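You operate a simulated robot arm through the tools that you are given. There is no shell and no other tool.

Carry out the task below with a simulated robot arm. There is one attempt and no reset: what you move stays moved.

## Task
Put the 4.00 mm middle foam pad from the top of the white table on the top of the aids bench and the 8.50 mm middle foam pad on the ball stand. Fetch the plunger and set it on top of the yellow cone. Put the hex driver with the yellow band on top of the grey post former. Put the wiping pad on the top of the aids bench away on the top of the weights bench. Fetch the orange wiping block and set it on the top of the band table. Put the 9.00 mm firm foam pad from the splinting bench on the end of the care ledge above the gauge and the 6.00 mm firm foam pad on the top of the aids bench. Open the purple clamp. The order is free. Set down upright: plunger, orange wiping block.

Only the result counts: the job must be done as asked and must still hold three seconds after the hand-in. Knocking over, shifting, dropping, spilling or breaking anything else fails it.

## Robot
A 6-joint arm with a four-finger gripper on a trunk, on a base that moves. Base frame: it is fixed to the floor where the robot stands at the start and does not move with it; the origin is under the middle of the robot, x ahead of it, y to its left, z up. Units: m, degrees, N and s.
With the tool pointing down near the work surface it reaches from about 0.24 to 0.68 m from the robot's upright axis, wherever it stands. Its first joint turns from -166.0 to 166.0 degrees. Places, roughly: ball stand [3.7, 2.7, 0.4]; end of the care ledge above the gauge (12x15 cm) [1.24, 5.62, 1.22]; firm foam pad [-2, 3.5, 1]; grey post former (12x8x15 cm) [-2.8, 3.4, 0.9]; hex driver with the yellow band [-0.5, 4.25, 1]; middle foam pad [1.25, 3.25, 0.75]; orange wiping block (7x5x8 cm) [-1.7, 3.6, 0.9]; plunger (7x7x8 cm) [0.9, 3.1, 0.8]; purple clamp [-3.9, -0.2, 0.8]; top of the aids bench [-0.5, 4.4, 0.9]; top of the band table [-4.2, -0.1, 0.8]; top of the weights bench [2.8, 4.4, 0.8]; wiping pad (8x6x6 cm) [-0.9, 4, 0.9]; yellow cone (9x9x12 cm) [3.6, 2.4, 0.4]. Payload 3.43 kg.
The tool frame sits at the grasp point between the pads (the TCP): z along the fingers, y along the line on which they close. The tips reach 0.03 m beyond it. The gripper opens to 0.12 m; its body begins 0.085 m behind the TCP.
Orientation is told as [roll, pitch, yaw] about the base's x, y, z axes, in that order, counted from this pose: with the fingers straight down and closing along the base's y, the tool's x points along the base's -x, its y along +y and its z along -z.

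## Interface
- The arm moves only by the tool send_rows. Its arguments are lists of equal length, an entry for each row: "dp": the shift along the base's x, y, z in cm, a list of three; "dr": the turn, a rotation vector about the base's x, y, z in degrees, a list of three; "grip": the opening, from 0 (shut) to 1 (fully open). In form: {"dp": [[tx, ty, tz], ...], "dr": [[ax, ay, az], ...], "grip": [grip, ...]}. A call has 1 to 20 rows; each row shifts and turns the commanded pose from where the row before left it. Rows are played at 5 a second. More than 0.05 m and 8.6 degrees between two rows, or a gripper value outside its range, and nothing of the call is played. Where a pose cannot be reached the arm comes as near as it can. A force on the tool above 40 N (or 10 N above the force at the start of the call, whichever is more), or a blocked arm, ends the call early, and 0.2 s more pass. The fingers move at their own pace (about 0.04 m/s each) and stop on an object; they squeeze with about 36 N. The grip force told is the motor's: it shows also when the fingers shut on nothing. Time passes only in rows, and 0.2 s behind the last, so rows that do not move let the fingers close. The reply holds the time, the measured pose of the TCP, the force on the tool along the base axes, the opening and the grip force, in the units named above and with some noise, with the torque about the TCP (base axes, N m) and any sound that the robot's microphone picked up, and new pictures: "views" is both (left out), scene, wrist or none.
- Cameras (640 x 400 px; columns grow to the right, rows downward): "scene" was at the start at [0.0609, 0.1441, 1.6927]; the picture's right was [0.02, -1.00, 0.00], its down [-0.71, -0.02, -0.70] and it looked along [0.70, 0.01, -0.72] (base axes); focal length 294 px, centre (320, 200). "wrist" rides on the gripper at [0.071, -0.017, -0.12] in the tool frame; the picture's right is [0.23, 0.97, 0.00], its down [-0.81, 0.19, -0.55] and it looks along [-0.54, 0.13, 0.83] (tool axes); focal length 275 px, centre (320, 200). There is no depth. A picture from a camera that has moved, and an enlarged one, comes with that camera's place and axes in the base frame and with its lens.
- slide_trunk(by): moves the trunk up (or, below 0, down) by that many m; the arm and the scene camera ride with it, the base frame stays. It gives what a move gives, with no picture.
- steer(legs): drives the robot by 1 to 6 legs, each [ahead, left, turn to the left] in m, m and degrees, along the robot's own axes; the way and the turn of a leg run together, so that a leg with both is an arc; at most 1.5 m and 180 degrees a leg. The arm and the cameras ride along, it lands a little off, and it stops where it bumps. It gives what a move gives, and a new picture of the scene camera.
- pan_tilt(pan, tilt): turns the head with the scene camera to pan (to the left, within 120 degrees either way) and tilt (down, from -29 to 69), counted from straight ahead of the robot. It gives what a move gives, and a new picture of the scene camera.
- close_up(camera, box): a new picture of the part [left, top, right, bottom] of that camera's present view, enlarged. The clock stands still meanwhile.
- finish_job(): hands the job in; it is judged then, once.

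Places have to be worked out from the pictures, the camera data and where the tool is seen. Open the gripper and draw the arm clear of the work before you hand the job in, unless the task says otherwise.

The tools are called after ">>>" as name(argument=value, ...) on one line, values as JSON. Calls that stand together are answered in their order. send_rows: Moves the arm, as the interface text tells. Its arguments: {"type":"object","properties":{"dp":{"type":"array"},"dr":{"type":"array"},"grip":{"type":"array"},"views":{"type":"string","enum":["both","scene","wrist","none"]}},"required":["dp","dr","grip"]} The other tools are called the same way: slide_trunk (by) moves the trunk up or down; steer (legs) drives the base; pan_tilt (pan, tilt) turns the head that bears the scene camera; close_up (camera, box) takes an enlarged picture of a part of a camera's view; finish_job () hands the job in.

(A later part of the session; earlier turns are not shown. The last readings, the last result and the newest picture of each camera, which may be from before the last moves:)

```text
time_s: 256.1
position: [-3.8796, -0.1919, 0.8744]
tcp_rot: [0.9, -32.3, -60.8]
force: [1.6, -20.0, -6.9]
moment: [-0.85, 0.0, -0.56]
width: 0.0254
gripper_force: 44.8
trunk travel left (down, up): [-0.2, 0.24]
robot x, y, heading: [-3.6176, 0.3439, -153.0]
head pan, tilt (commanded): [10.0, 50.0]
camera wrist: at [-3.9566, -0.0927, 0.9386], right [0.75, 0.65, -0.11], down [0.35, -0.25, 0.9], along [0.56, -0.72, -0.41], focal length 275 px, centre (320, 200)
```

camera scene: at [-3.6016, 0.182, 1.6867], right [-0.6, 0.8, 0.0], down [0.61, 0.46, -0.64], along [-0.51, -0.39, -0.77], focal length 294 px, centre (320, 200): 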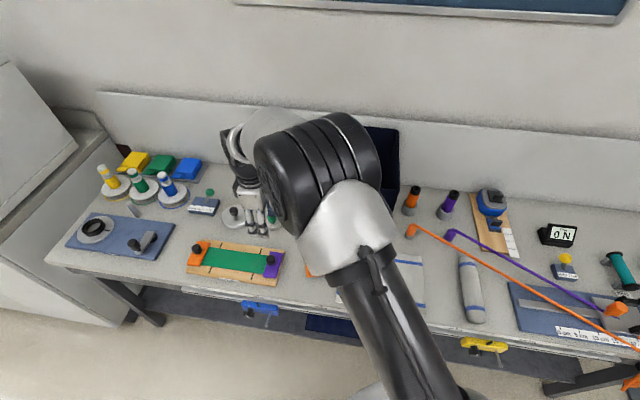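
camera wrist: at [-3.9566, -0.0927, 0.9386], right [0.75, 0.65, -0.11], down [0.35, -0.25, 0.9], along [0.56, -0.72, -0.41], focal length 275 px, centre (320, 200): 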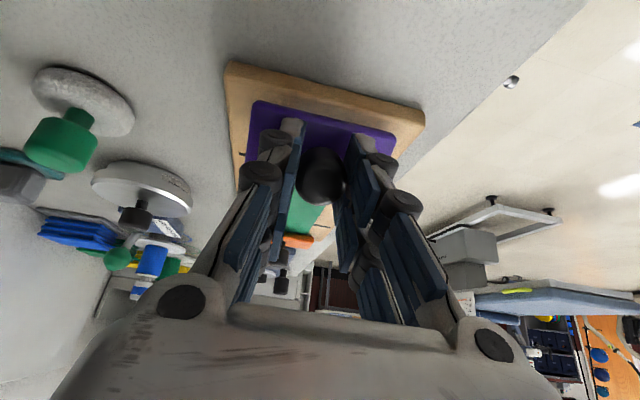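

It yields with ~18 N of hinge friction. One more step with tilting, then further along the arc with the tool's angle held (the camera must stay above the orange block).

>>> send_rows(dp=[[-0.39, 0.65, -0.14], [-0.37, 0.62, -0.25]], dr=[[-6.88, -4.09, 0], [0, 0, 0]], grip=[0, 0], views="wrist")

>>> close_up(camera="scene", box=[236, 236, 332, 296])

```text
time_s: 256.7
position: [-3.8847, -0.1836, 0.8733]
tcp_rot: [1.2, -40.9, -60.5]
force: [4.6, -11.9, -10.9]
moment: [-0.47, -0.1, -0.43]
width: 0.0262
gripper_force: 44.2
trunk travel left (down, up): [-0.2, 0.24]
robot x, y, heading: [-3.622, 0.343, -152.7]
head pan, tilt (commanded): [10.0, 50.0]
stopped in row 2: the force on the tool passed its limit at 41 N (the readings are from after the stop); the commanded pose is now the measured one
camera wrist: at [-3.966, -0.0779, 0.9185], right [0.76, 0.64, -0.14], down [0.28, -0.13, 0.95], along [0.59, -0.76, -0.28], focal length 275 px, centre (320, 200)
```

wrist: 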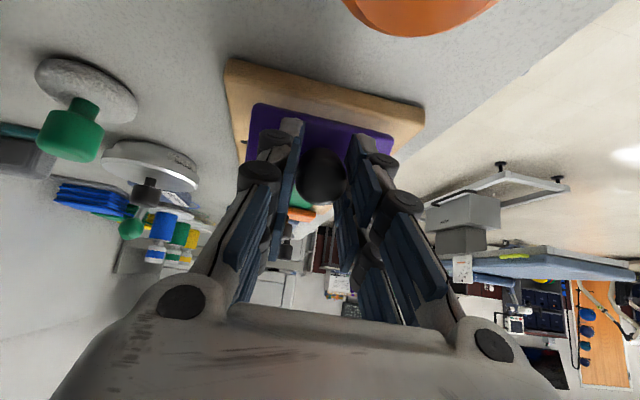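

```text
6.67 times, centred on (284, 266) of scene
camera zoom: at [-3.6022, 0.1794, 1.6863], right [-0.61, 0.8, 0.0], down [0.61, 0.47, -0.64], along [-0.51, -0.39, -0.77], focal length 1957 px, centre (560, -240)
```

zoom: 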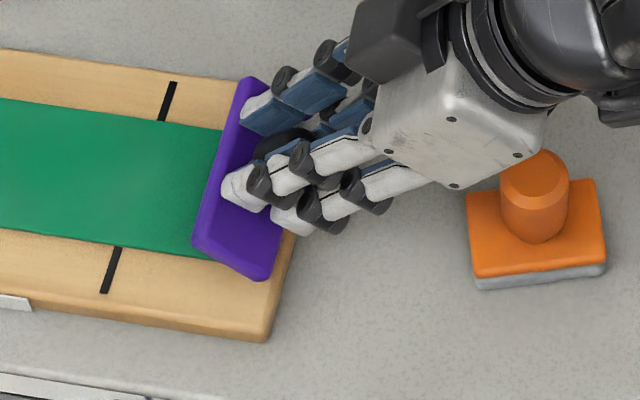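

The plate is now clearly raised ~40° and holds. The gripper is getting close to the orange block, so I release, rise straight up and straighten the tool; then I'll push the plate further open from its inner side.

>>> send_rows(dp=[[0, 0, 0], [0, 0, 0], [0, 0, 0], [0, 0, 3], [0, 0, 4], [0, 0, 5]], dr=[[0, 0, 0], [0, 0, 0], [0, 0, 0], [0, 0, 0], [0, 0, 0], [0, 0, 0]], grip=[0.5, 0.5, 0.5, 0.5, 0.5, 0.5], views="none")

>>> send_rows(dp=[[1.2, -2, 0], [1.2, -2, 0], [1.2, -2, 0], [1.2, -2, 0], [0.6, -1, 0]], dr=[[6.88, 4.09, 0], [6.88, 4.09, 0], [6.88, 4.09, 0], [6.88, 4.09, 0], [6.88, 4.09, 0]], grip=[0.3, 0.2, 0, 0, 0], views="both")

>>> close_up(camera="scene", box=[216, 226, 344, 306])

```text
time_s: 258.1
position: [-3.8844, -0.1797, 0.9957]
tcp_rot: [1.1, -40.9, -60.6]
force: [1.4, -0.1, 0.1]
moment: [0.0, -0.03, 0.0]
width: 0.0599
gripper_force: 0.1
trunk travel left (down, up): [-0.2, 0.24]
robot x, y, heading: [-3.6219, 0.3429, -152.7]
head pan, tilt (commanded): [10.0, 50.0]
```

```text
time_s: 259.3
position: [-3.8316, -0.2722, 0.9963]
tcp_rot: [0.2, -0.8, -60.2]
force: [0.4, 0.2, 0.1]
moment: [0.02, 0.02, -0.01]
width: 0.0002
gripper_force: 23.1
trunk travel left (down, up): [-0.2, 0.24]
robot x, y, heading: [-3.6216, 0.3401, -152.7]
head pan, tilt (commanded): [10.0, 50.0]
camera scene: at [-3.6006, 0.1807, 1.6865], right [-0.61, 0.8, 0.0], down [0.61, 0.46, -0.64], along [-0.51, -0.39, -0.77], focal length 294 px, centre (320, 200)
camera wrist: at [-3.8812, -0.2175, 1.1153], right [0.73, 0.68, 0.0], down [0.56, -0.6, 0.56], along [0.38, -0.41, -0.83], focal length 275 px, centre (320, 200)
```

scene: 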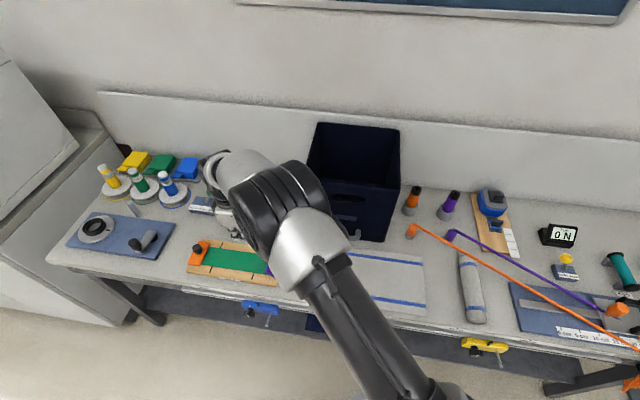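
wrist: 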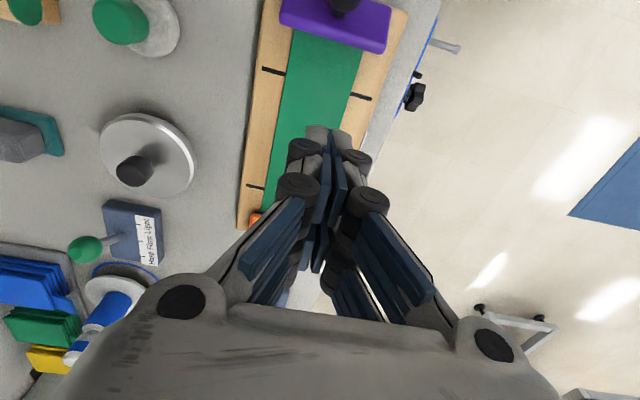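

```text
5.00 times, centred on (280, 266) of scene
camera zoom: at [-3.6006, 0.1807, 1.6865], right [-0.61, 0.8, 0.0], down [0.61, 0.46, -0.64], along [-0.51, -0.39, -0.77], focal length 1468 px, centre (520, -130)
```

zoom: 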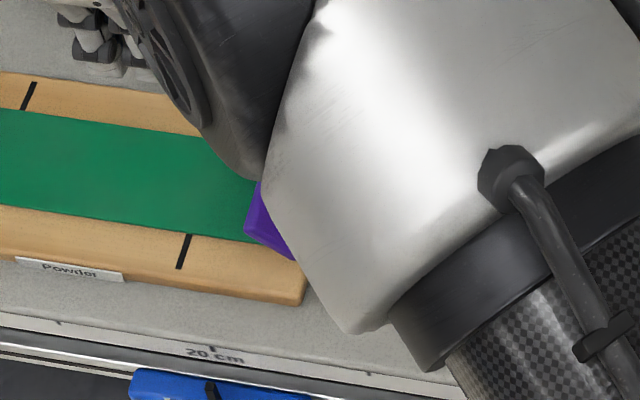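

The tool is upright with closed fingers on the inner side of the plate. I lower the tips to just above the band.

>>> send_rows(dp=[[0, 0, -5], [0, 0, -5], [0, 0, -3.2]], dr=[[0, 0, 0], [0, 0, 0], [0, 0, 0]], grip=[0, 0, 0], views="wrist")

```text
time_s: 260.1
position: [-3.83, -0.2704, 0.8642]
tcp_rot: [0.2, -0.9, -60.3]
force: [1.0, 0.9, 0.5]
moment: [0.04, 0.0, 0.02]
width: 0.0
gripper_force: 33.3
trunk travel left (down, up): [-0.2, 0.24]
robot x, y, heading: [-3.6212, 0.3382, -152.5]
head pan, tilt (commanded): [10.0, 50.0]
camera wrist: at [-3.882, -0.2156, 0.9841], right [0.73, 0.68, 0.0], down [0.56, -0.6, 0.57], along [0.39, -0.41, -0.82], focal length 275 px, centre (320, 200)
```

wrist: 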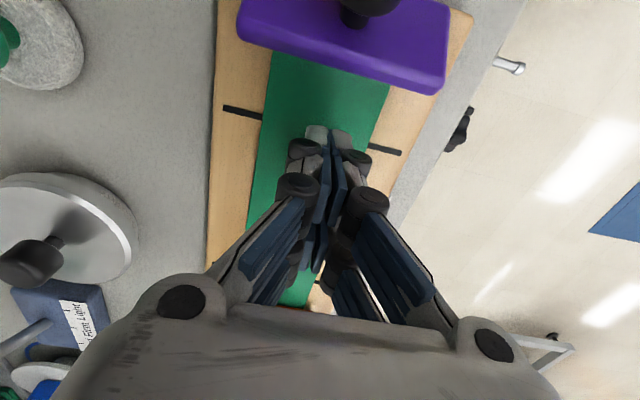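

I push outward (toward the hinge side) in small steps.

>>> send_rows(dp=[[-0.5, 0.86, 0], [-0.5, 0.86, 0], [-0.5, 0.86, 0], [-0.4, 0.69, 0], [-0.4, 0.69, 0]], dr=[[0, 0, 0], [0, 0, 0], [0, 0, 0], [0, 0, 0], [0, 0, 0]], grip=[0, 0, 0, 0, 0], views="wrist")

```text
time_s: 261.3
position: [-3.8539, -0.2315, 0.8622]
tcp_rot: [0.1, -0.9, -60.2]
force: [0.7, -1.8, -0.8]
moment: [0.0, 0.04, -0.01]
width: 0.0002
gripper_force: 33.6
trunk travel left (down, up): [-0.2, 0.24]
robot x, y, heading: [-3.621, 0.3425, -152.6]
head pan, tilt (commanded): [10.0, 50.0]
camera wrist: at [-3.9048, -0.1771, 0.9818], right [0.73, 0.68, 0.0], down [0.56, -0.6, 0.56], along [0.39, -0.41, -0.83], focal length 275 px, centre (320, 200)
```

wrist: 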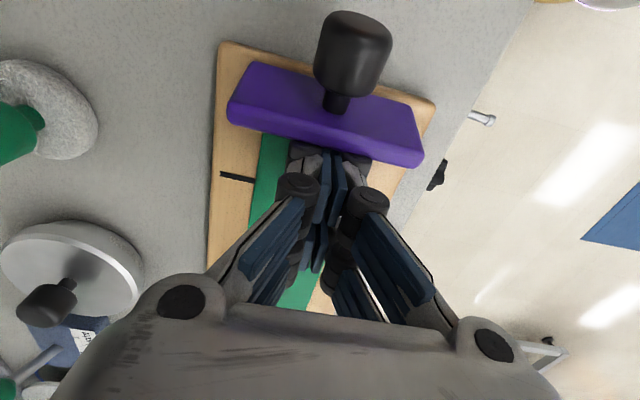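

The tips are right behind the plate's free edge, with hardly any force. I keep pushing outward.

>>> send_rows(dp=[[-0.4, 0.69, 0.1], [-0.4, 0.69, 0.1], [-0.4, 0.69, 0.1]], dr=[[0, 0, 0], [0, 0, 0], [0, 0, 0]], grip=[0, 0, 0], views="wrist")

```text
time_s: 261.8
position: [-3.8533, -0.2311, 0.8633]
tcp_rot: [-0.3, -1.6, -60.1]
force: [7.1, -15.4, -11.9]
moment: [-0.33, -0.05, -0.08]
width: 0.0
gripper_force: 33.2
trunk travel left (down, up): [-0.2, 0.24]
robot x, y, heading: [-3.6213, 0.3424, -152.5]
head pan, tilt (commanded): [10.0, 50.0]
stopped in row 2: the force on the tool passed its limit at 45 N (the readings are from after the stop); the commanded pose is now the measured one
camera wrist: at [-3.9049, -0.175, 0.9828], right [0.73, 0.69, -0.01], down [0.57, -0.59, 0.57], along [0.39, -0.42, -0.82], focal length 275 px, centre (320, 200)
```

wrist: 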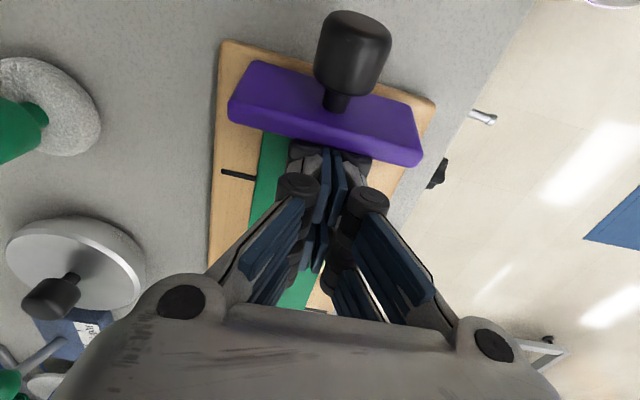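

Pushing meets a firm stop, as did the last gripped step — the hinge seems at its end at roughly 40–45°. I withdraw inward and up, then inspect.

>>> send_rows(dp=[[0.5, -0.86, 0], [0.5, -0.86, 0], [0.8, -1.4, 0], [0, 0, 4], [0, 0, 5], [0, 0, 5], [0, 0, 5]], dr=[[0, 0, 0], [0, 0, 0], [0, 0, 0], [0, 0, 0], [0, 0, 0], [0, 0, 0], [0, 0, 0]], grip=[0, 0, 0, 0, 0, 0, 0], views="none")

>>> send_rows(dp=[[2.5, 3.5, 0], [2.5, 3.5, 0], [2.5, 3.5, 0], [2.5, 3.5, 0]], dr=[[0, 0, 0], [0, 0, 0], [0, 0, 0], [0, 0, 0]], grip=[0.2, 0.3, 0.3, 0.3], views="wrist")

>>> close_up(camera="scene", box=[216, 226, 344, 306])

```text
time_s: 263.4
position: [-3.8372, -0.2564, 1.055]
tcp_rot: [-0.1, -1.4, -60.2]
force: [-0.2, 0.2, -0.8]
moment: [-0.02, 0.02, 0.0]
width: 0.0
gripper_force: 33.1
trunk travel left (down, up): [-0.2, 0.24]
robot x, y, heading: [-3.6267, 0.342, -152.3]
head pan, tilt (commanded): [10.0, 50.0]
```

```text
time_s: 264.4
position: [-3.7349, -0.1166, 1.0562]
tcp_rot: [-0.2, -1.5, -60.0]
force: [-0.6, 0.0, -0.9]
moment: [-0.03, 0.03, 0.0]
width: 0.036
gripper_force: 0.1
trunk travel left (down, up): [-0.2, 0.24]
robot x, y, heading: [-3.6198, 0.3443, -152.4]
head pan, tilt (commanded): [10.0, 50.0]
camera wrist: at [-3.786, -0.0608, 1.1754], right [0.73, 0.68, -0.01], down [0.57, -0.59, 0.57], along [0.39, -0.42, -0.82], focal length 275 px, centre (320, 200)
```

wrist: 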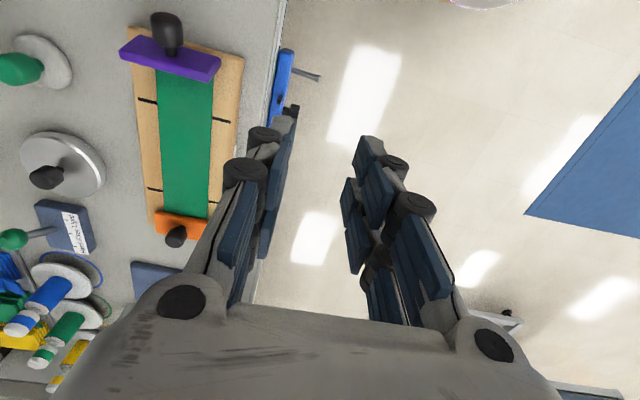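

```text
5.00 times, centred on (280, 266) of scene
camera zoom: at [-3.5997, 0.1823, 1.6868], right [-0.61, 0.79, 0.0], down [0.61, 0.46, -0.64], along [-0.51, -0.39, -0.77], focal length 1468 px, centre (520, -130)
```

zoom: 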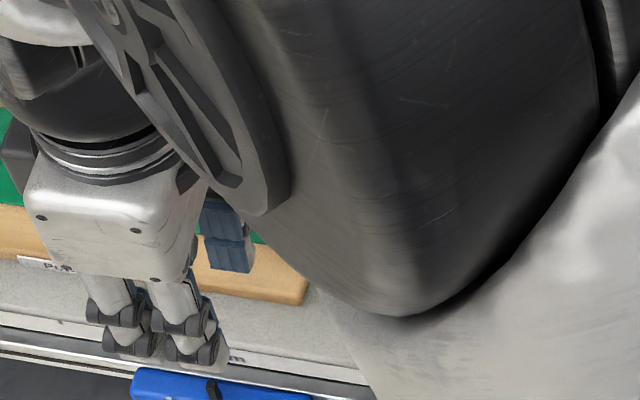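

I zoom on the clamp from this side view.

>>> close_up(camera="wrist", box=[100, 0, 260, 100])

>>> close_up(camera="wrist", box=[140, 190, 220, 250])

```text
4.00 times, centred on (180, 50) of wrist
camera zoom: at [-3.786, -0.0608, 1.1754], right [0.73, 0.68, -0.01], down [0.57, -0.59, 0.57], along [0.39, -0.42, -0.82], focal length 1101 px, centre (880, 800)
```

zoom: 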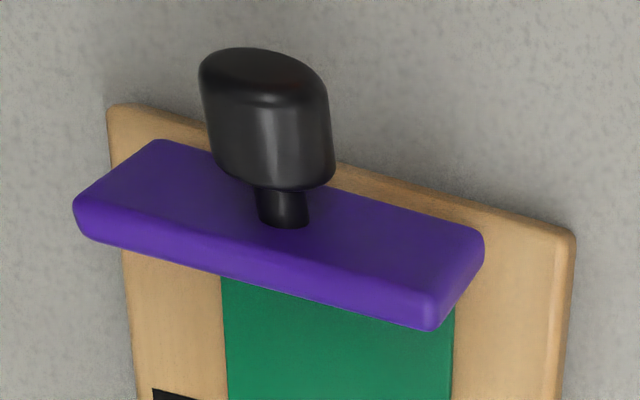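

```text
6.67 times, centred on (180, 220) of wrist
camera zoom: at [-3.786, -0.0608, 1.1754], right [0.73, 0.68, -0.01], down [0.57, -0.59, 0.57], along [0.39, -0.42, -0.82], focal length 1835 px, centre (1253, 67)
```

zoom: 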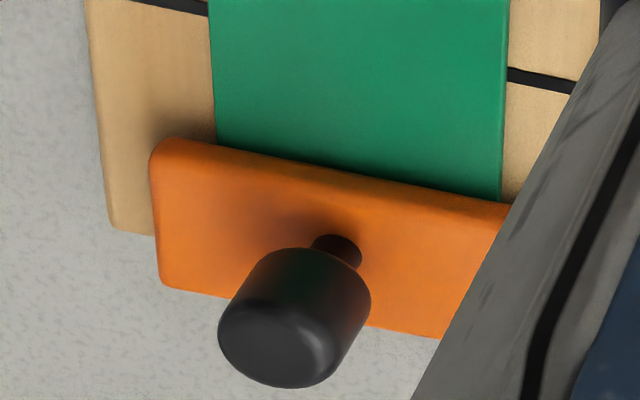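

From the corner geometry the plate now stands at about 77° — the push did open it to its stop. The clamp is open. I raise the arm, turn the tool back, and drive toward the splinting bench for the 9.00 mm pad.

>>> send_rows(dp=[[0, 0, 5], [0, 0, 5], [0, 0, 4], [0, 0, 0], [0, 0, 0], [0, 0, 0], [0, 0, 0], [0, 0, 0], [0, 0, 0], [0, 0, 0], [0, 0, 0]], dr=[[-0.8, -1.2, -8.4], [0, 0, -8.4], [0, 0, -8.4], [0, 0, -8.4], [0, 0, -8.4], [0, 0, -8.4], [0, 0, -8.4], [0, 0, -8.4], [0, 0, -8.4], [0, 0, -8.4], [0, 0, -8.4]], grip=[0.5, 0.5, 0.5, 0.5, 0.5, 0.5, 0.5, 0.5, 0.5, 0.5, 0.5], views="none")

>>> steer(legs=[[-0.42, -0.97, 0], [-1.04, -0.475, 0], [-0.74, 0.1, 0], [0, 0, -95], [0.18, -0.6, 0]])

```text
time_s: 266.8
position: [-3.7367, -0.1209, 1.1964]
tcp_rot: [0.6, -2.7, -152.8]
force: [-0.2, -0.7, -0.7]
moment: [-0.01, 0.01, 0.01]
width: 0.0599
gripper_force: 0.1
trunk travel left (down, up): [-0.2, 0.24]
robot x, y, heading: [-3.6229, 0.3417, -152.6]
head pan, tilt (commanded): [10.0, 50.0]
```

```text
time_s: 288.4
position: [-2.2673, 3.1009, 1.1955]
tcp_rot: [0.6, -2.6, 114.9]
force: [0.0, 0.1, -0.1]
moment: [0.02, 0.01, 0.02]
width: 0.0599
gripper_force: 0.1
trunk travel left (down, up): [-0.2, 0.24]
robot x, y, heading: [-1.8133, 2.9624, 115.1]
head pan, tilt (commanded): [10.0, 50.0]
camera scene: at [-1.9767, 2.9531, 1.6867], right [0.82, 0.57, 0.0], down [0.44, -0.63, -0.64], along [-0.37, 0.53, -0.77], focal length 294 px, centre (320, 200)
```

scene: 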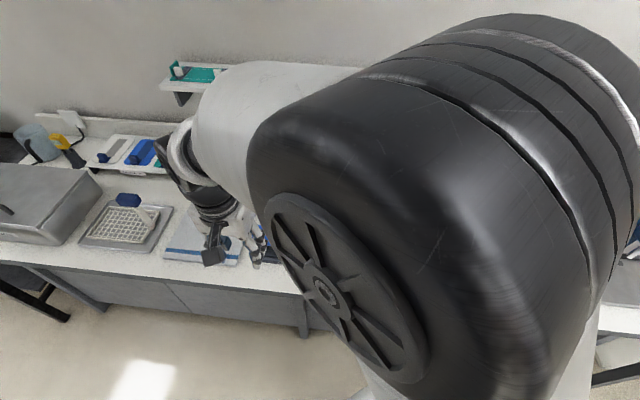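

I straighten the tool, step 9 cm closer and swing the arm over toward the 9.00 mm pad, above the bottle's height.

>>> steer(legs=[[0.09, 0, -2.3]])

>>> send_rows(dp=[[2.3, 3.4, 0], [2.3, 3.4, 0], [2.3, 3.4, 0], [2.3, 3.4, 0], [2.3, 3.4, 0], [2.3, 3.4, 0], [2.3, 3.4, 0], [2.3, 3.4, 0], [2.3, 3.4, 0]], dr=[[-2.1, -1.6, 0], [0, 0, 0], [0, 0, 0], [0, 0, 0], [0, 0, 0], [0, 0, 0], [0, 0, 0], [0, 0, 0], [0, 0, 0]], grip=[0.5, 0.5, 0.5, 0.5, 0.5, 0.5, 0.5, 0.5, 0.5], views="wrist")

```text
time_s: 289.5
position: [-2.3014, 3.2022, 1.1954]
tcp_rot: [0.7, -2.6, 112.9]
force: [-0.8, 1.6, 0.1]
moment: [0.0, -0.05, 0.01]
width: 0.0599
gripper_force: 0.0
trunk travel left (down, up): [-0.2, 0.24]
robot x, y, heading: [-1.8543, 3.0468, 112.8]
head pan, tilt (commanded): [10.0, 50.0]
camera scene: at [-2.015, 3.0438, 1.6866], right [0.84, 0.54, 0.0], down [0.41, -0.64, -0.64], along [-0.35, 0.54, -0.77], focal length 294 px, centre (320, 200)
```

scene: 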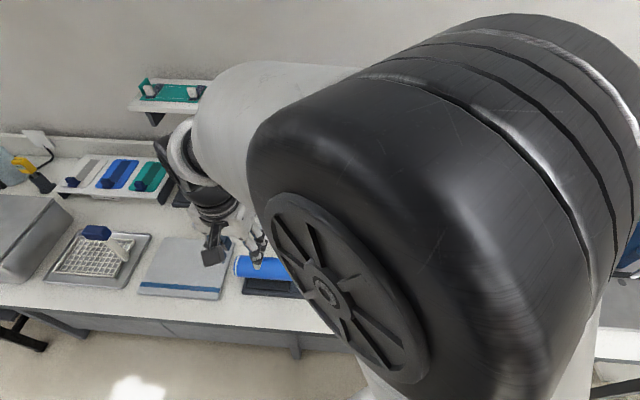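

```text
time_s: 291.5
position: [-2.0919, 3.5057, 1.1931]
tcp_rot: [-0.1, 0.0, 112.8]
force: [0.5, 0.4, 0.2]
moment: [0.0, 0.0, 0.03]
width: 0.0598
gripper_force: 0.1
trunk travel left (down, up): [-0.2, 0.24]
robot x, y, heading: [-1.8525, 3.0519, 112.5]
head pan, tilt (commanded): [10.0, 50.0]
camera wrist: at [-2.0488, 3.446, 1.3148], right [-0.81, -0.59, 0.0], down [-0.49, 0.67, 0.55], along [-0.33, 0.45, -0.83], focal length 275 px, centre (320, 200)
```

wrist: 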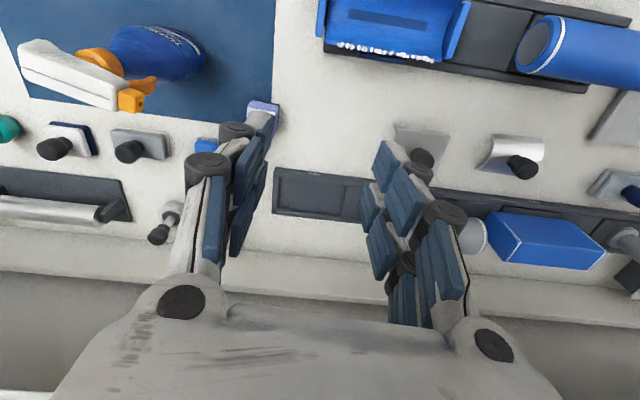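

The pad is at about (-2.05, 3.591). I move above it.

>>> send_rows(dp=[[2.05, 4.25, 0], [2.05, 4.25, 0]], dr=[[0, 0, 0], [0, 0, 0]], grip=[0.5, 0.5], views="wrist")

```text
time_s: 292.1
position: [-2.051, 3.5921, 1.1965]
tcp_rot: [0.0, -0.1, 112.9]
force: [0.2, -0.1, 0.5]
moment: [-0.04, 0.01, 0.0]
width: 0.06
gripper_force: 0.1
trunk travel left (down, up): [-0.2, 0.24]
robot x, y, heading: [-1.8524, 3.0462, 112.8]
head pan, tilt (commanded): [10.0, 50.0]
camera wrist: at [-2.008, 3.5324, 1.3166], right [-0.81, -0.59, 0.0], down [-0.49, 0.67, 0.55], along [-0.33, 0.45, -0.83], focal length 275 px, centre (320, 200)
```

wrist: 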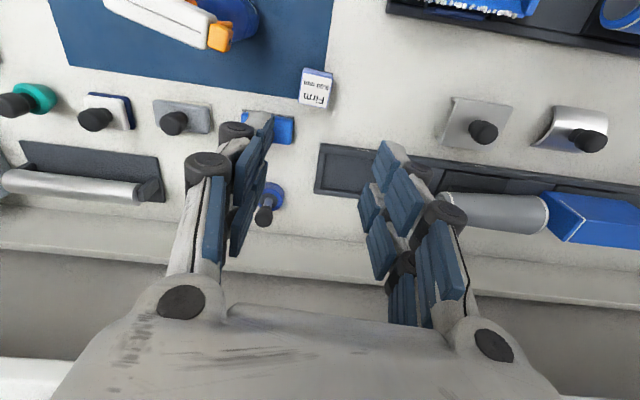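

The pad is 1.6 cm further; I correct and descend partway.

>>> send_rows(dp=[[-0.35, 1.6, 0], [0, 0, -5], [0, 0, -5], [0, 0, -4]], dr=[[0, 0, 0], [0, 0, 0], [0, 0, 0], [0, 0, 0]], grip=[0.5, 0.5, 0.5, 0.5], views="wrist")

```text
time_s: 293.1
position: [-2.0552, 3.6082, 1.0537]
tcp_rot: [-0.1, -0.1, 112.9]
force: [-0.3, -0.1, 0.0]
moment: [0.01, 0.04, -0.01]
width: 0.0597
gripper_force: 0.1
trunk travel left (down, up): [-0.2, 0.24]
robot x, y, heading: [-1.8528, 3.0481, 113.2]
head pan, tilt (commanded): [10.0, 50.0]
camera wrist: at [-2.0125, 3.5478, 1.1745], right [-0.81, -0.59, 0.0], down [-0.49, 0.67, 0.55], along [-0.33, 0.45, -0.83], focal length 275 px, centre (320, 200)
```

wrist: 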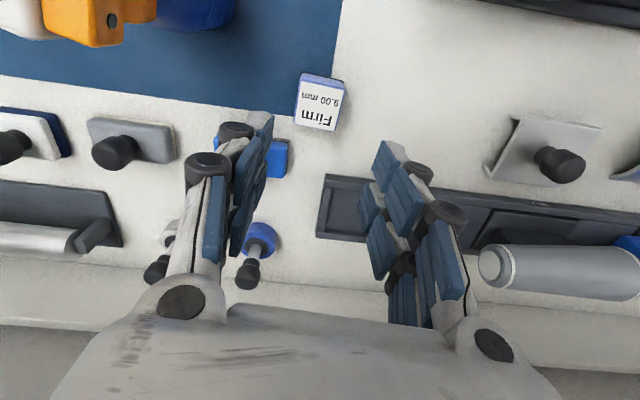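

The label "Firm 9.00 mm" sits right under the TCP. I descend to grip height and close.

>>> send_rows(dp=[[0, 0, -5], [0, 0, -5], [0, 0, -4], [0, 0, -1.6], [0, 0, 0], [0, 0, 0], [0, 0, 0], [0, 0, 0]], dr=[[0, 0, 0], [0, 0, 0], [0, 0, 0], [0, 0, 0], [0, 0, 0], [0, 0, 0], [0, 0, 0], [0, 0, 0]], grip=[0.5, 0.5, 0.5, 0.5, 0, 0, 0, 0], views="wrist")

```text
time_s: 294.9
position: [-2.0558, 3.6066, 0.8986]
tcp_rot: [-0.1, 0.0, 112.8]
force: [0.6, 0.1, 0.1]
moment: [-0.02, -0.01, -0.02]
width: 0.0439
gripper_force: 36.1
trunk travel left (down, up): [-0.2, 0.24]
robot x, y, heading: [-1.8511, 3.0528, 112.8]
head pan, tilt (commanded): [10.0, 50.0]
camera wrist: at [-2.0124, 3.5472, 1.0192], right [-0.81, -0.59, 0.0], down [-0.49, 0.67, 0.55], along [-0.33, 0.45, -0.83], focal length 275 px, centre (320, 200)
```

wrist: 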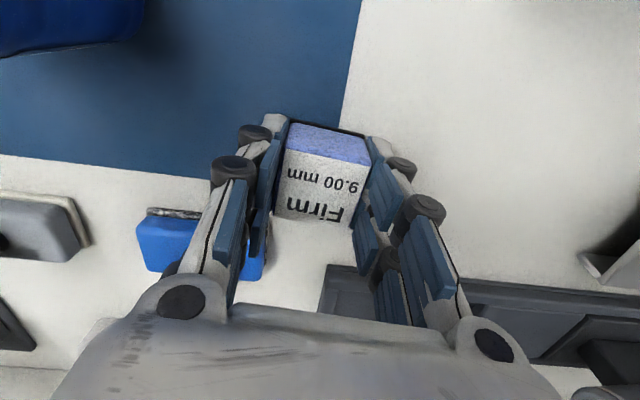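

Gripped. I lift, draw the arm in, and drive along the corridor to a stage point from where I can see the care ledge.

>>> send_rows(dp=[[0, 0, 3], [0, 0, 5], [0, 0, 5], [0, 0, 5], [0, 0, 5], [0, 0, 5], [0, 0, 3], [1.5, -3.7, 0], [1.5, -3.7, 0], [1.5, -3.7, 0]], dr=[[0, 0, 0], [0, 0, 0], [0, 0, 0], [0, 0, 0], [0, 0, 0], [0, 0, 0], [0, 0, 0], [0, 0, 0], [0, 0, 0], [0, 0, 0]], grip=[0, 0, 0, 0, 0, 0, 0, 0, 0, 0], views="none")

>>> steer(legs=[[-0.25, 0, 0], [0.036, -0.857, 0], [0.036, -0.857, 0], [0.093, -1.07, 0]])

>>> pan_tilt(pan=-45, tilt=20)

```text
time_s: 297.1
position: [-2.0111, 3.4944, 1.209]
tcp_rot: [-0.2, -0.2, 112.9]
force: [0.6, -0.2, -0.1]
moment: [0.04, -0.02, -0.02]
width: 0.0441
gripper_force: 35.8
trunk travel left (down, up): [-0.2, 0.24]
robot x, y, heading: [-1.8539, 3.0469, 112.5]
head pan, tilt (commanded): [10.0, 50.0]
```

```text
time_s: 312.4
position: [0.5908, 4.5047, 1.2083]
tcp_rot: [-0.1, 0.0, 113.5]
force: [-0.2, -0.3, 0.3]
moment: [-0.01, 0.03, 0.0]
width: 0.0438
gripper_force: 36.5
trunk travel left (down, up): [-0.2, 0.24]
robot x, y, heading: [0.7564, 4.0575, 113.5]
head pan, tilt (commanded): [10.0, 50.0]
camera scene: at [0.5943, 4.0501, 1.6867], right [0.83, 0.55, 0.0], down [0.42, -0.64, -0.64], along [-0.35, 0.54, -0.77], focal length 294 px, centre (320, 200)
```

scene: 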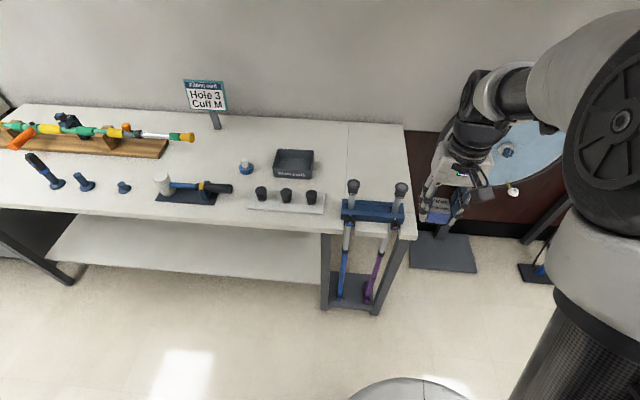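

```text
time_s: 313.7
position: [0.5898, 4.5043, 1.2086]
tcp_rot: [0.0, -0.2, 113.4]
force: [-1.2, -0.1, -0.4]
moment: [-0.01, 0.0, 0.02]
width: 0.0438
gripper_force: 36.0
trunk travel left (down, up): [-0.2, 0.24]
robot x, y, heading: [0.755, 4.0618, 113.6]
head pan, tilt (commanded): [-45.0, 20.0]
camera scene: at [0.6706, 4.0724, 1.7322], right [0.93, -0.37, 0.0], down [-0.13, -0.32, -0.94], along [0.34, 0.87, -0.34], focal length 294 px, centre (320, 200)
```

scene: 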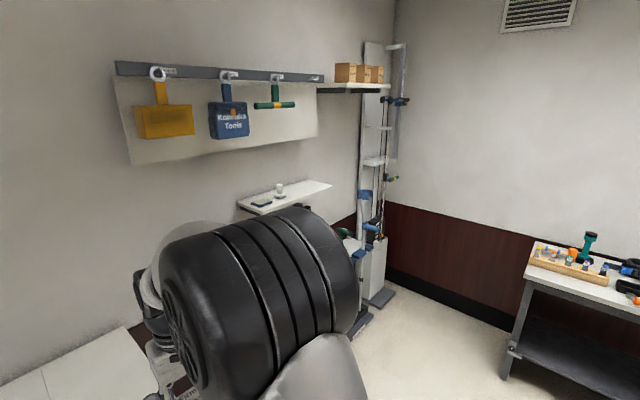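

The arm blocks the view; I turn the base left so the camera can look right at the ledge.

>>> steer(legs=[[0, 0, 60]])

>>> pan_tilt(pan=-100, tilt=25)

>>> close_up(camera="scene", box=[200, 120, 360, 220])

>>> close_up(camera="scene", box=[200, 200, 420, 337])

```text
time_s: 316.7
position: [0.2864, 4.1366, 1.2091]
tcp_rot: [-0.1, -0.1, 173.3]
force: [0.3, 0.6, 0.3]
moment: [-0.02, 0.02, 0.02]
width: 0.0438
gripper_force: 36.3
trunk travel left (down, up): [-0.2, 0.24]
robot x, y, heading: [0.7554, 4.0593, 173.4]
head pan, tilt (commanded): [-45.0, 20.0]
camera scene: at [0.7027, 3.9913, 1.7323], right [0.78, 0.62, 0.0], down [0.21, -0.27, -0.94], along [-0.58, 0.74, -0.34], focal length 294 px, centre (320, 200)
```

scene: 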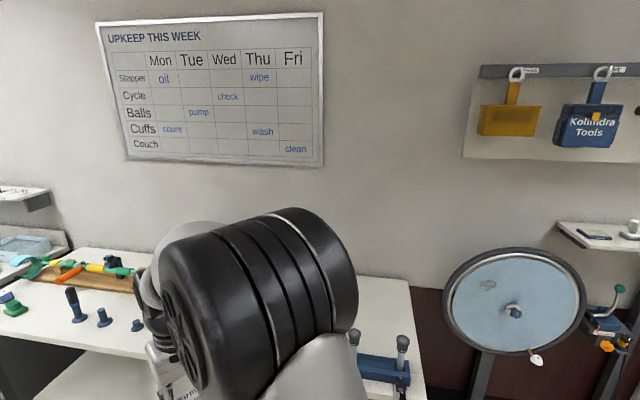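

```text
time_s: 317.9
position: [0.2867, 4.1378, 1.2104]
tcp_rot: [0.0, -0.1, 173.3]
force: [0.8, 0.4, -1.0]
moment: [0.01, -0.01, 0.03]
width: 0.0439
gripper_force: 36.1
trunk travel left (down, up): [-0.2, 0.24]
robot x, y, heading: [0.7553, 4.0573, 173.1]
head pan, tilt (commanded): [-100.0, 25.0]
camera scene: at [0.7868, 4.0066, 1.7242], right [0.96, -0.29, 0.0], down [-0.12, -0.4, -0.91], along [0.26, 0.87, -0.42], focal length 294 px, centre (320, 200)
```

scene: 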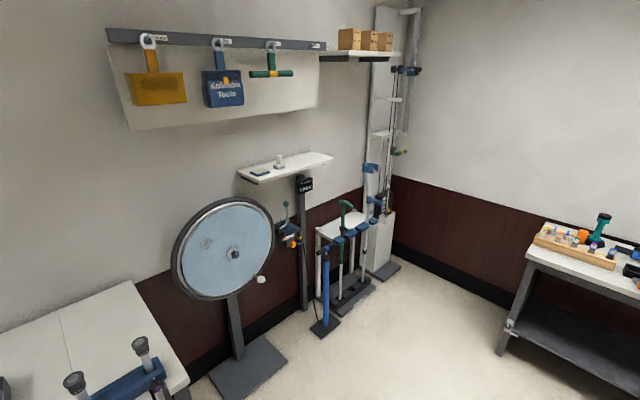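

```text
4.00 times, centred on (280, 170) of scene
camera zoom: at [0.7868, 4.0066, 1.7242], right [0.96, -0.29, 0.0], down [-0.12, -0.4, -0.91], along [0.26, 0.87, -0.42], focal length 1174 px, centre (480, 320)
```

zoom: 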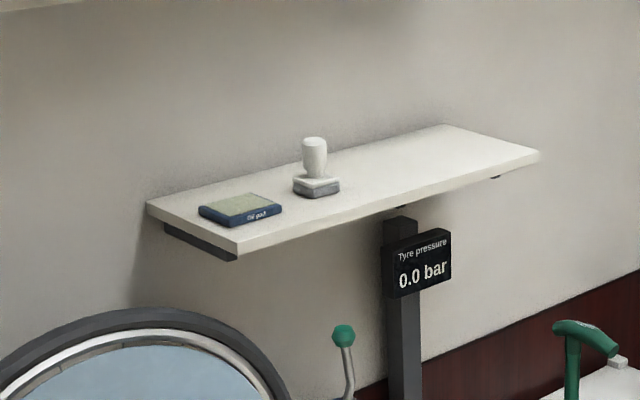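

```text
2.91 times, centred on (310, 268) of scene
camera zoom: at [0.7868, 4.0066, 1.7242], right [0.96, -0.29, 0.0], down [-0.12, -0.4, -0.91], along [0.26, 0.87, -0.42], focal length 854 px, centre (349, 1)
```

zoom: 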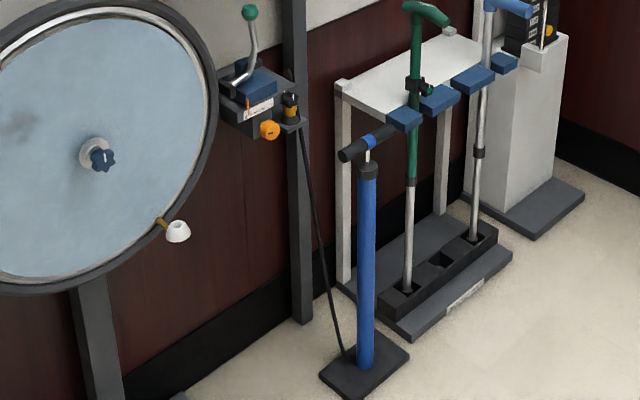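

The ledge's right half, above the "Tyre pressure" gauge, is free: its right end spans about (1.355,5.573)–(1.26,5.754). I raise the trunk, and drive to stand in front of it, clear of pump and cane rack.

>>> slide_trunk(by=0.15)

>>> steer(legs=[[0, 0, -60.4], [0.279, -0.87, 0], [0.3, -0.167, 0]])

>>> close_up(camera="wrist", box=[0, 0, 640, 400])

```text
time_s: 319.7
position: [0.2867, 4.1384, 1.3593]
tcp_rot: [-0.1, -0.1, 173.3]
force: [0.1, -0.7, -1.7]
moment: [0.04, -0.02, -0.01]
width: 0.0441
gripper_force: 35.8
trunk travel left (down, up): [-0.35, 0.09]
robot x, y, heading: [0.757, 4.0584, 173.2]
head pan, tilt (commanded): [-100.0, 25.0]
```

```text
time_s: 329.0
position: [1.3387, 5.4376, 1.3581]
tcp_rot: [-0.1, -0.2, 111.7]
force: [0.1, 0.3, -0.4]
moment: [0.03, -0.02, 0.04]
width: 0.0439
gripper_force: 35.7
trunk travel left (down, up): [-0.35, 0.09]
robot x, y, heading: [1.4883, 4.9886, 111.5]
head pan, tilt (commanded): [-100.0, 25.0]
camera scene: at [1.4575, 4.9382, 1.8742], right [0.2, -0.98, 0.0], down [-0.41, -0.09, -0.91], along [0.89, 0.18, -0.42], focal length 294 px, centre (320, 200)
```

scene: 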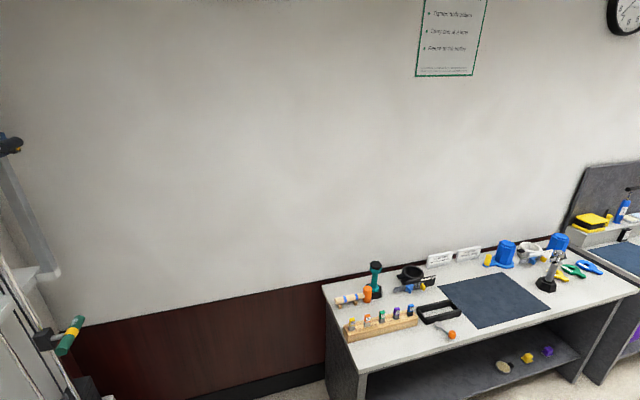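

```text
1.00 times, centred on (320, 200) of wrist (not enlarged: the box is as wide or as high as the picture)
camera zoom: at [1.3796, 5.3782, 1.4795], right [-0.82, -0.57, 0.0], down [-0.48, 0.68, 0.55], along [-0.32, 0.45, -0.83], focal length 275 px, centre (320, 200)
```

zoom: 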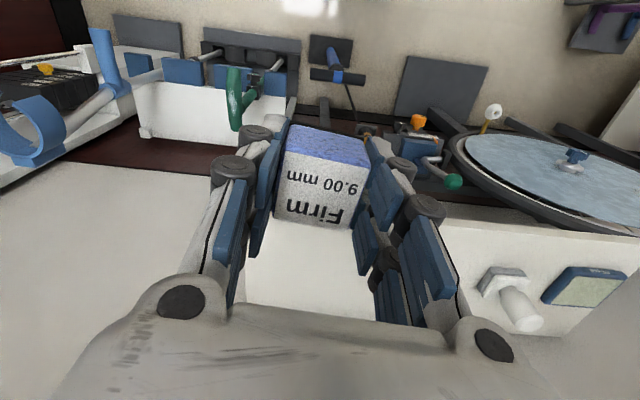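

The ledge lines up with my estimate. I bring the pad over the right end of the ledge, at about (1.252, 5.592).

>>> send_rows(dp=[[-2.2, 3.85, 0], [-2.2, 3.85, 0], [-2.2, 3.85, 0], [-2.1, 3.9, 0]], dr=[[0, 0, 0], [0, 0, 0], [0, 0, 0], [0, 0, 0]], grip=[0, 0, 0, 0], views="wrist")

>>> pan_tilt(pan=0, tilt=40)

```text
time_s: 330.0
position: [1.2514, 5.5895, 1.36]
tcp_rot: [-0.1, 0.0, 111.7]
force: [-2.8, 5.6, -2.8]
moment: [-0.5, -0.21, 0.01]
width: 0.044
gripper_force: 35.9
trunk travel left (down, up): [-0.35, 0.09]
robot x, y, heading: [1.4912, 4.9841, 111.5]
head pan, tilt (commanded): [-100.0, 25.0]
camera wrist: at [1.2935, 5.5291, 1.4813], right [-0.82, -0.57, 0.0], down [-0.48, 0.68, 0.55], along [-0.32, 0.45, -0.83], focal length 275 px, centre (320, 200)
```

wrist: 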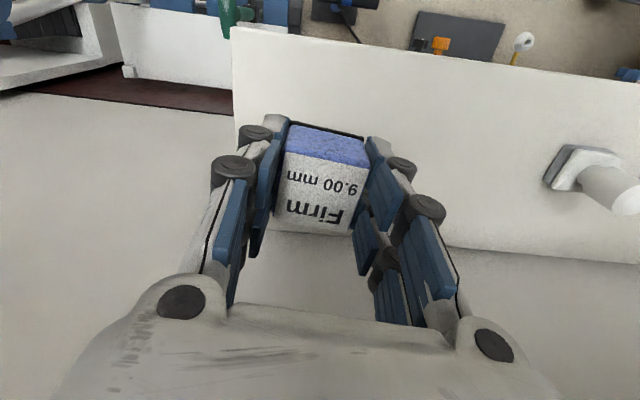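

```text
time_s: 331.7
position: [1.251, 5.592, 1.3602]
tcp_rot: [0.0, -0.3, 111.7]
force: [0.5, 0.2, -0.2]
moment: [0.01, 0.0, 0.01]
width: 0.0439
gripper_force: 36.0
trunk travel left (down, up): [-0.35, 0.09]
robot x, y, heading: [1.491, 4.989, 111.4]
head pan, tilt (commanded): [0.0, 40.0]
camera scene: at [1.3375, 4.9945, 1.851], right [0.93, 0.37, 0.0], down [0.24, -0.6, -0.77], along [-0.28, 0.71, -0.64], focal length 294 px, centre (320, 200)
```

scene: 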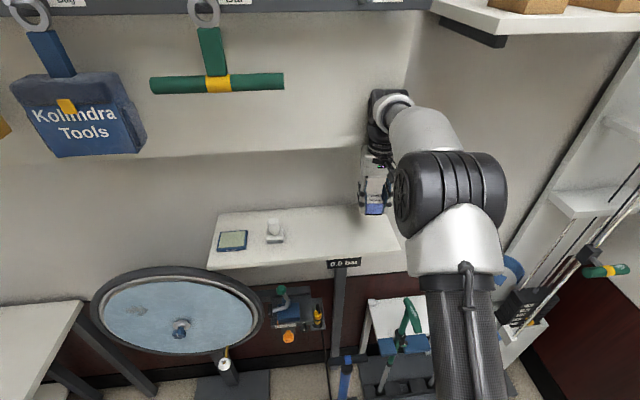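

The landing point is on the ledge, ~8 cm from its right end and ~6 cm from the front edge. I shift 1.2 cm further in and lower to just above it.

>>> send_rows(dp=[[-0.46, 1.1, 0], [0, 0, -4], [0, 0, -3], [0, 0, -1.5]], dr=[[0, 0, 0], [0, 0, 0], [0, 0, 0], [0, 0, 0]], grip=[0, 0, 0, 0], views="wrist")

>>> close_up(camera="scene", box=[320, 150, 448, 230])

```text
time_s: 332.7
position: [1.2512, 5.594, 1.286]
tcp_rot: [0.0, -1.2, 111.7]
force: [1.0, 0.0, -0.7]
moment: [0.0, -0.02, 0.02]
width: 0.0441
gripper_force: 35.7
trunk travel left (down, up): [-0.35, 0.09]
robot x, y, heading: [1.4912, 4.985, 111.5]
head pan, tilt (commanded): [0.0, 40.0]
camera wrist: at [1.2936, 5.5311, 1.4056], right [-0.82, -0.57, -0.01], down [-0.47, 0.67, 0.57], along [-0.32, 0.47, -0.82], focal length 275 px, centre (320, 200)
```

wrist: 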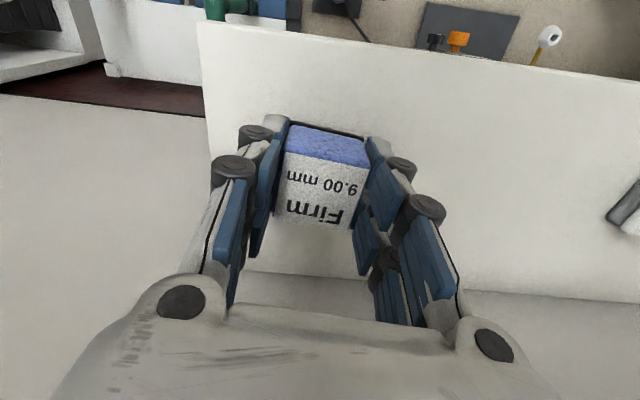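

```text
5.00 times, centred on (384, 190) of scene
camera zoom: at [1.345, 4.979, 1.8518], right [0.93, 0.37, 0.0], down [0.23, -0.59, -0.77], along [-0.29, 0.72, -0.63], focal length 1468 px, centre (0, 250)
```

zoom: 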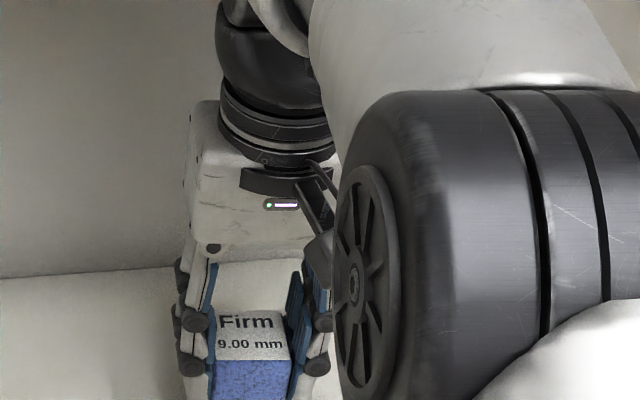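

The readings hint that the robot leans back slightly (camera shifted ~1.5 cm), so something upstream on the arm may be touching. I look at the whole scene before going on.

>>> pan_tilt(pan=0, tilt=25)

>>> close_up(camera="scene", box=[300, 80, 540, 230])

```text
time_s: 333.5
position: [1.2499, 5.5931, 1.2864]
tcp_rot: [0.0, -1.0, 111.7]
force: [0.4, -0.3, -0.2]
moment: [-0.02, 0.0, 0.0]
width: 0.044
gripper_force: 36.4
trunk travel left (down, up): [-0.35, 0.09]
robot x, y, heading: [1.4935, 4.9895, 111.5]
head pan, tilt (commanded): [0.0, 25.0]
camera scene: at [1.3428, 4.9855, 1.8751], right [0.93, 0.37, 0.0], down [0.15, -0.38, -0.91], along [-0.34, 0.85, -0.41], focal length 294 px, centre (320, 200)
```

scene: 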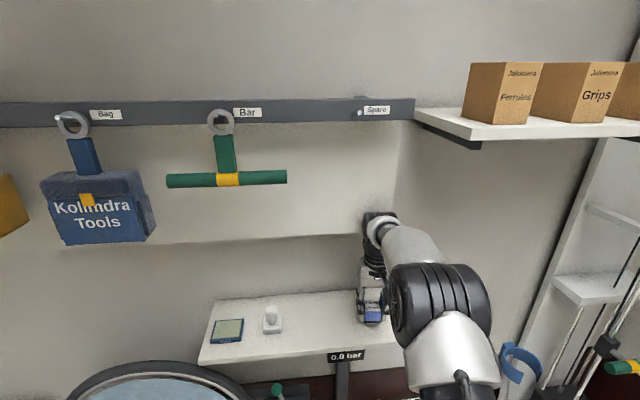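

```text
2.67 times, centred on (420, 155) of scene
camera zoom: at [1.3428, 4.9855, 1.8751], right [0.93, 0.37, 0.0], down [0.15, -0.38, -0.91], along [-0.34, 0.85, -0.41], focal length 783 px, centre (53, 320)
```

zoom: 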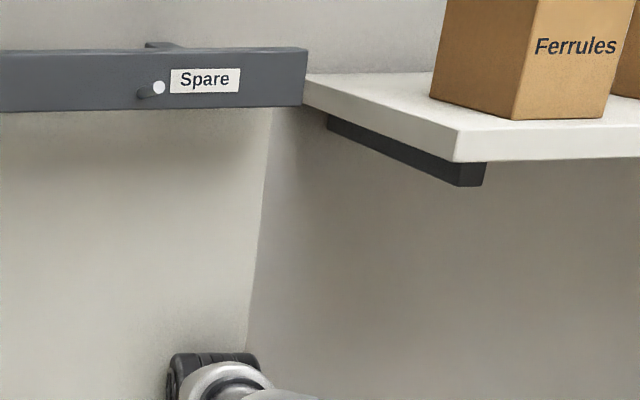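

The gauge display may have changed; I zoom to read it and check the pump and the surroundings below.

>>> close_up(camera="scene", box=[300, 330, 400, 392])

>>> pan_tilt(pan=5, tilt=60)

```text
6.40 times, centred on (350, 361) of scene
camera zoom: at [1.3428, 4.9855, 1.8751], right [0.93, 0.37, 0.0], down [0.15, -0.38, -0.91], along [-0.34, 0.85, -0.41], focal length 1878 px, centre (128, -830)
```

zoom: 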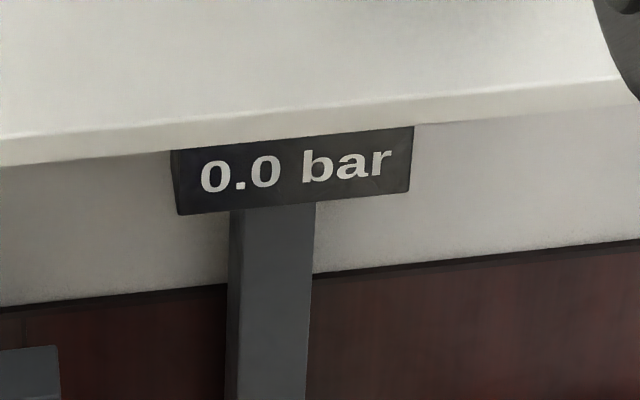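

```text
time_s: 334.5
position: [1.251, 5.5936, 1.2853]
tcp_rot: [0.0, -1.1, 111.7]
force: [-0.7, 0.5, -0.6]
moment: [-0.02, 0.0, 0.04]
width: 0.0438
gripper_force: 35.8
trunk travel left (down, up): [-0.35, 0.09]
robot x, y, heading: [1.4898, 4.9845, 112.0]
head pan, tilt (commanded): [5.0, 60.0]
camera scene: at [1.3467, 4.9601, 1.8248], right [0.89, 0.45, 0.0], down [0.39, -0.77, -0.51], along [-0.23, 0.46, -0.86], focal length 294 px, centre (320, 200)
```

scene: 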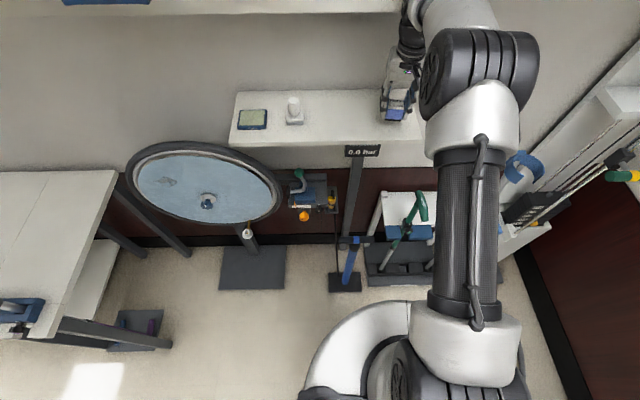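

Nothing below is disturbed (gauge still 0.0 bar), but the wrist housing seems to touch the wall panel. I back off 2.5 cm, lean the tool 16° away from the wall, and come in again that way; the soft pad will settle flat on release.

>>> send_rows(dp=[[1.0, -2.3, 0.5], [0, 0, 0], [0, 0, 0]], dr=[[0, 0, 0], [7.4, 3.05, 0], [7.4, 3.05, 0]], grip=[0, 0, 0], views="wrist")

>>> close_up(camera="scene", box=[330, 0, 522, 120])

```text
time_s: 335.3
position: [1.2541, 5.5821, 1.2782]
tcp_rot: [0.1, -16.1, 111.8]
force: [-0.2, 0.5, -1.1]
moment: [0.03, -0.01, 0.0]
width: 0.0439
gripper_force: 36.3
trunk travel left (down, up): [-0.35, 0.09]
robot x, y, heading: [1.4901, 4.9876, 111.7]
head pan, tilt (commanded): [5.0, 60.0]
camera wrist: at [1.3082, 5.4925, 1.374], right [-0.82, -0.57, -0.06], down [-0.41, 0.51, 0.76], along [-0.4, 0.65, -0.65], focal length 275 px, centre (320, 200)
```

wrist: 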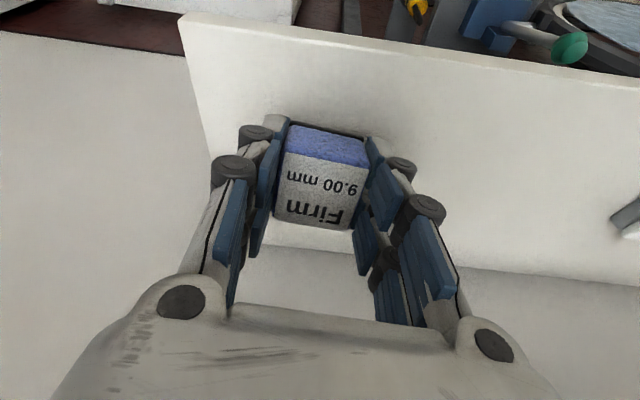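

```text
3.33 times, centred on (426, 60) of scene
camera zoom: at [1.3365, 4.9797, 1.824], right [0.89, 0.45, 0.0], down [0.39, -0.77, -0.5], along [-0.22, 0.45, -0.87], focal length 978 px, centre (-33, 667)
```

zoom: 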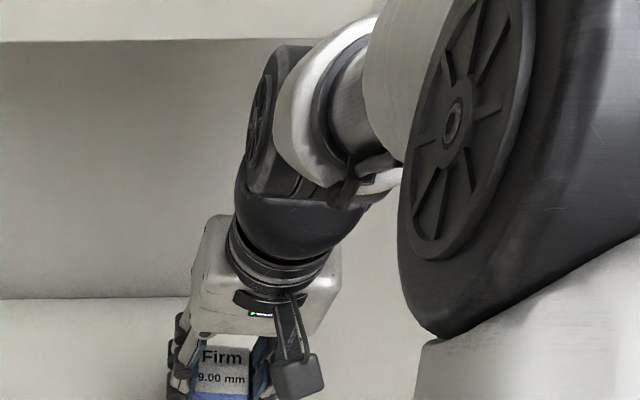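

The robot stands upright again. I move 1 cm in and lower gently until the pad's near edge touches the ledge.

>>> send_rows(dp=[[-0.4, 0.9, 0], [0, 0, -0.5], [0, 0, -0.4], [0, 0, -0.3]], dr=[[0, 0, 0], [0, 0, 0], [0, 0, 0], [0, 0, 0]], grip=[0, 0, 0, 0], views="none")

```text
time_s: 336.3
position: [1.2523, 5.5894, 1.2665]
tcp_rot: [0.2, -16.1, 111.7]
force: [0.1, 0.3, -0.7]
moment: [0.0, -0.03, 0.01]
width: 0.0438
gripper_force: 35.7
trunk travel left (down, up): [-0.35, 0.09]
robot x, y, heading: [1.4896, 4.9872, 111.8]
head pan, tilt (commanded): [5.0, 60.0]
```

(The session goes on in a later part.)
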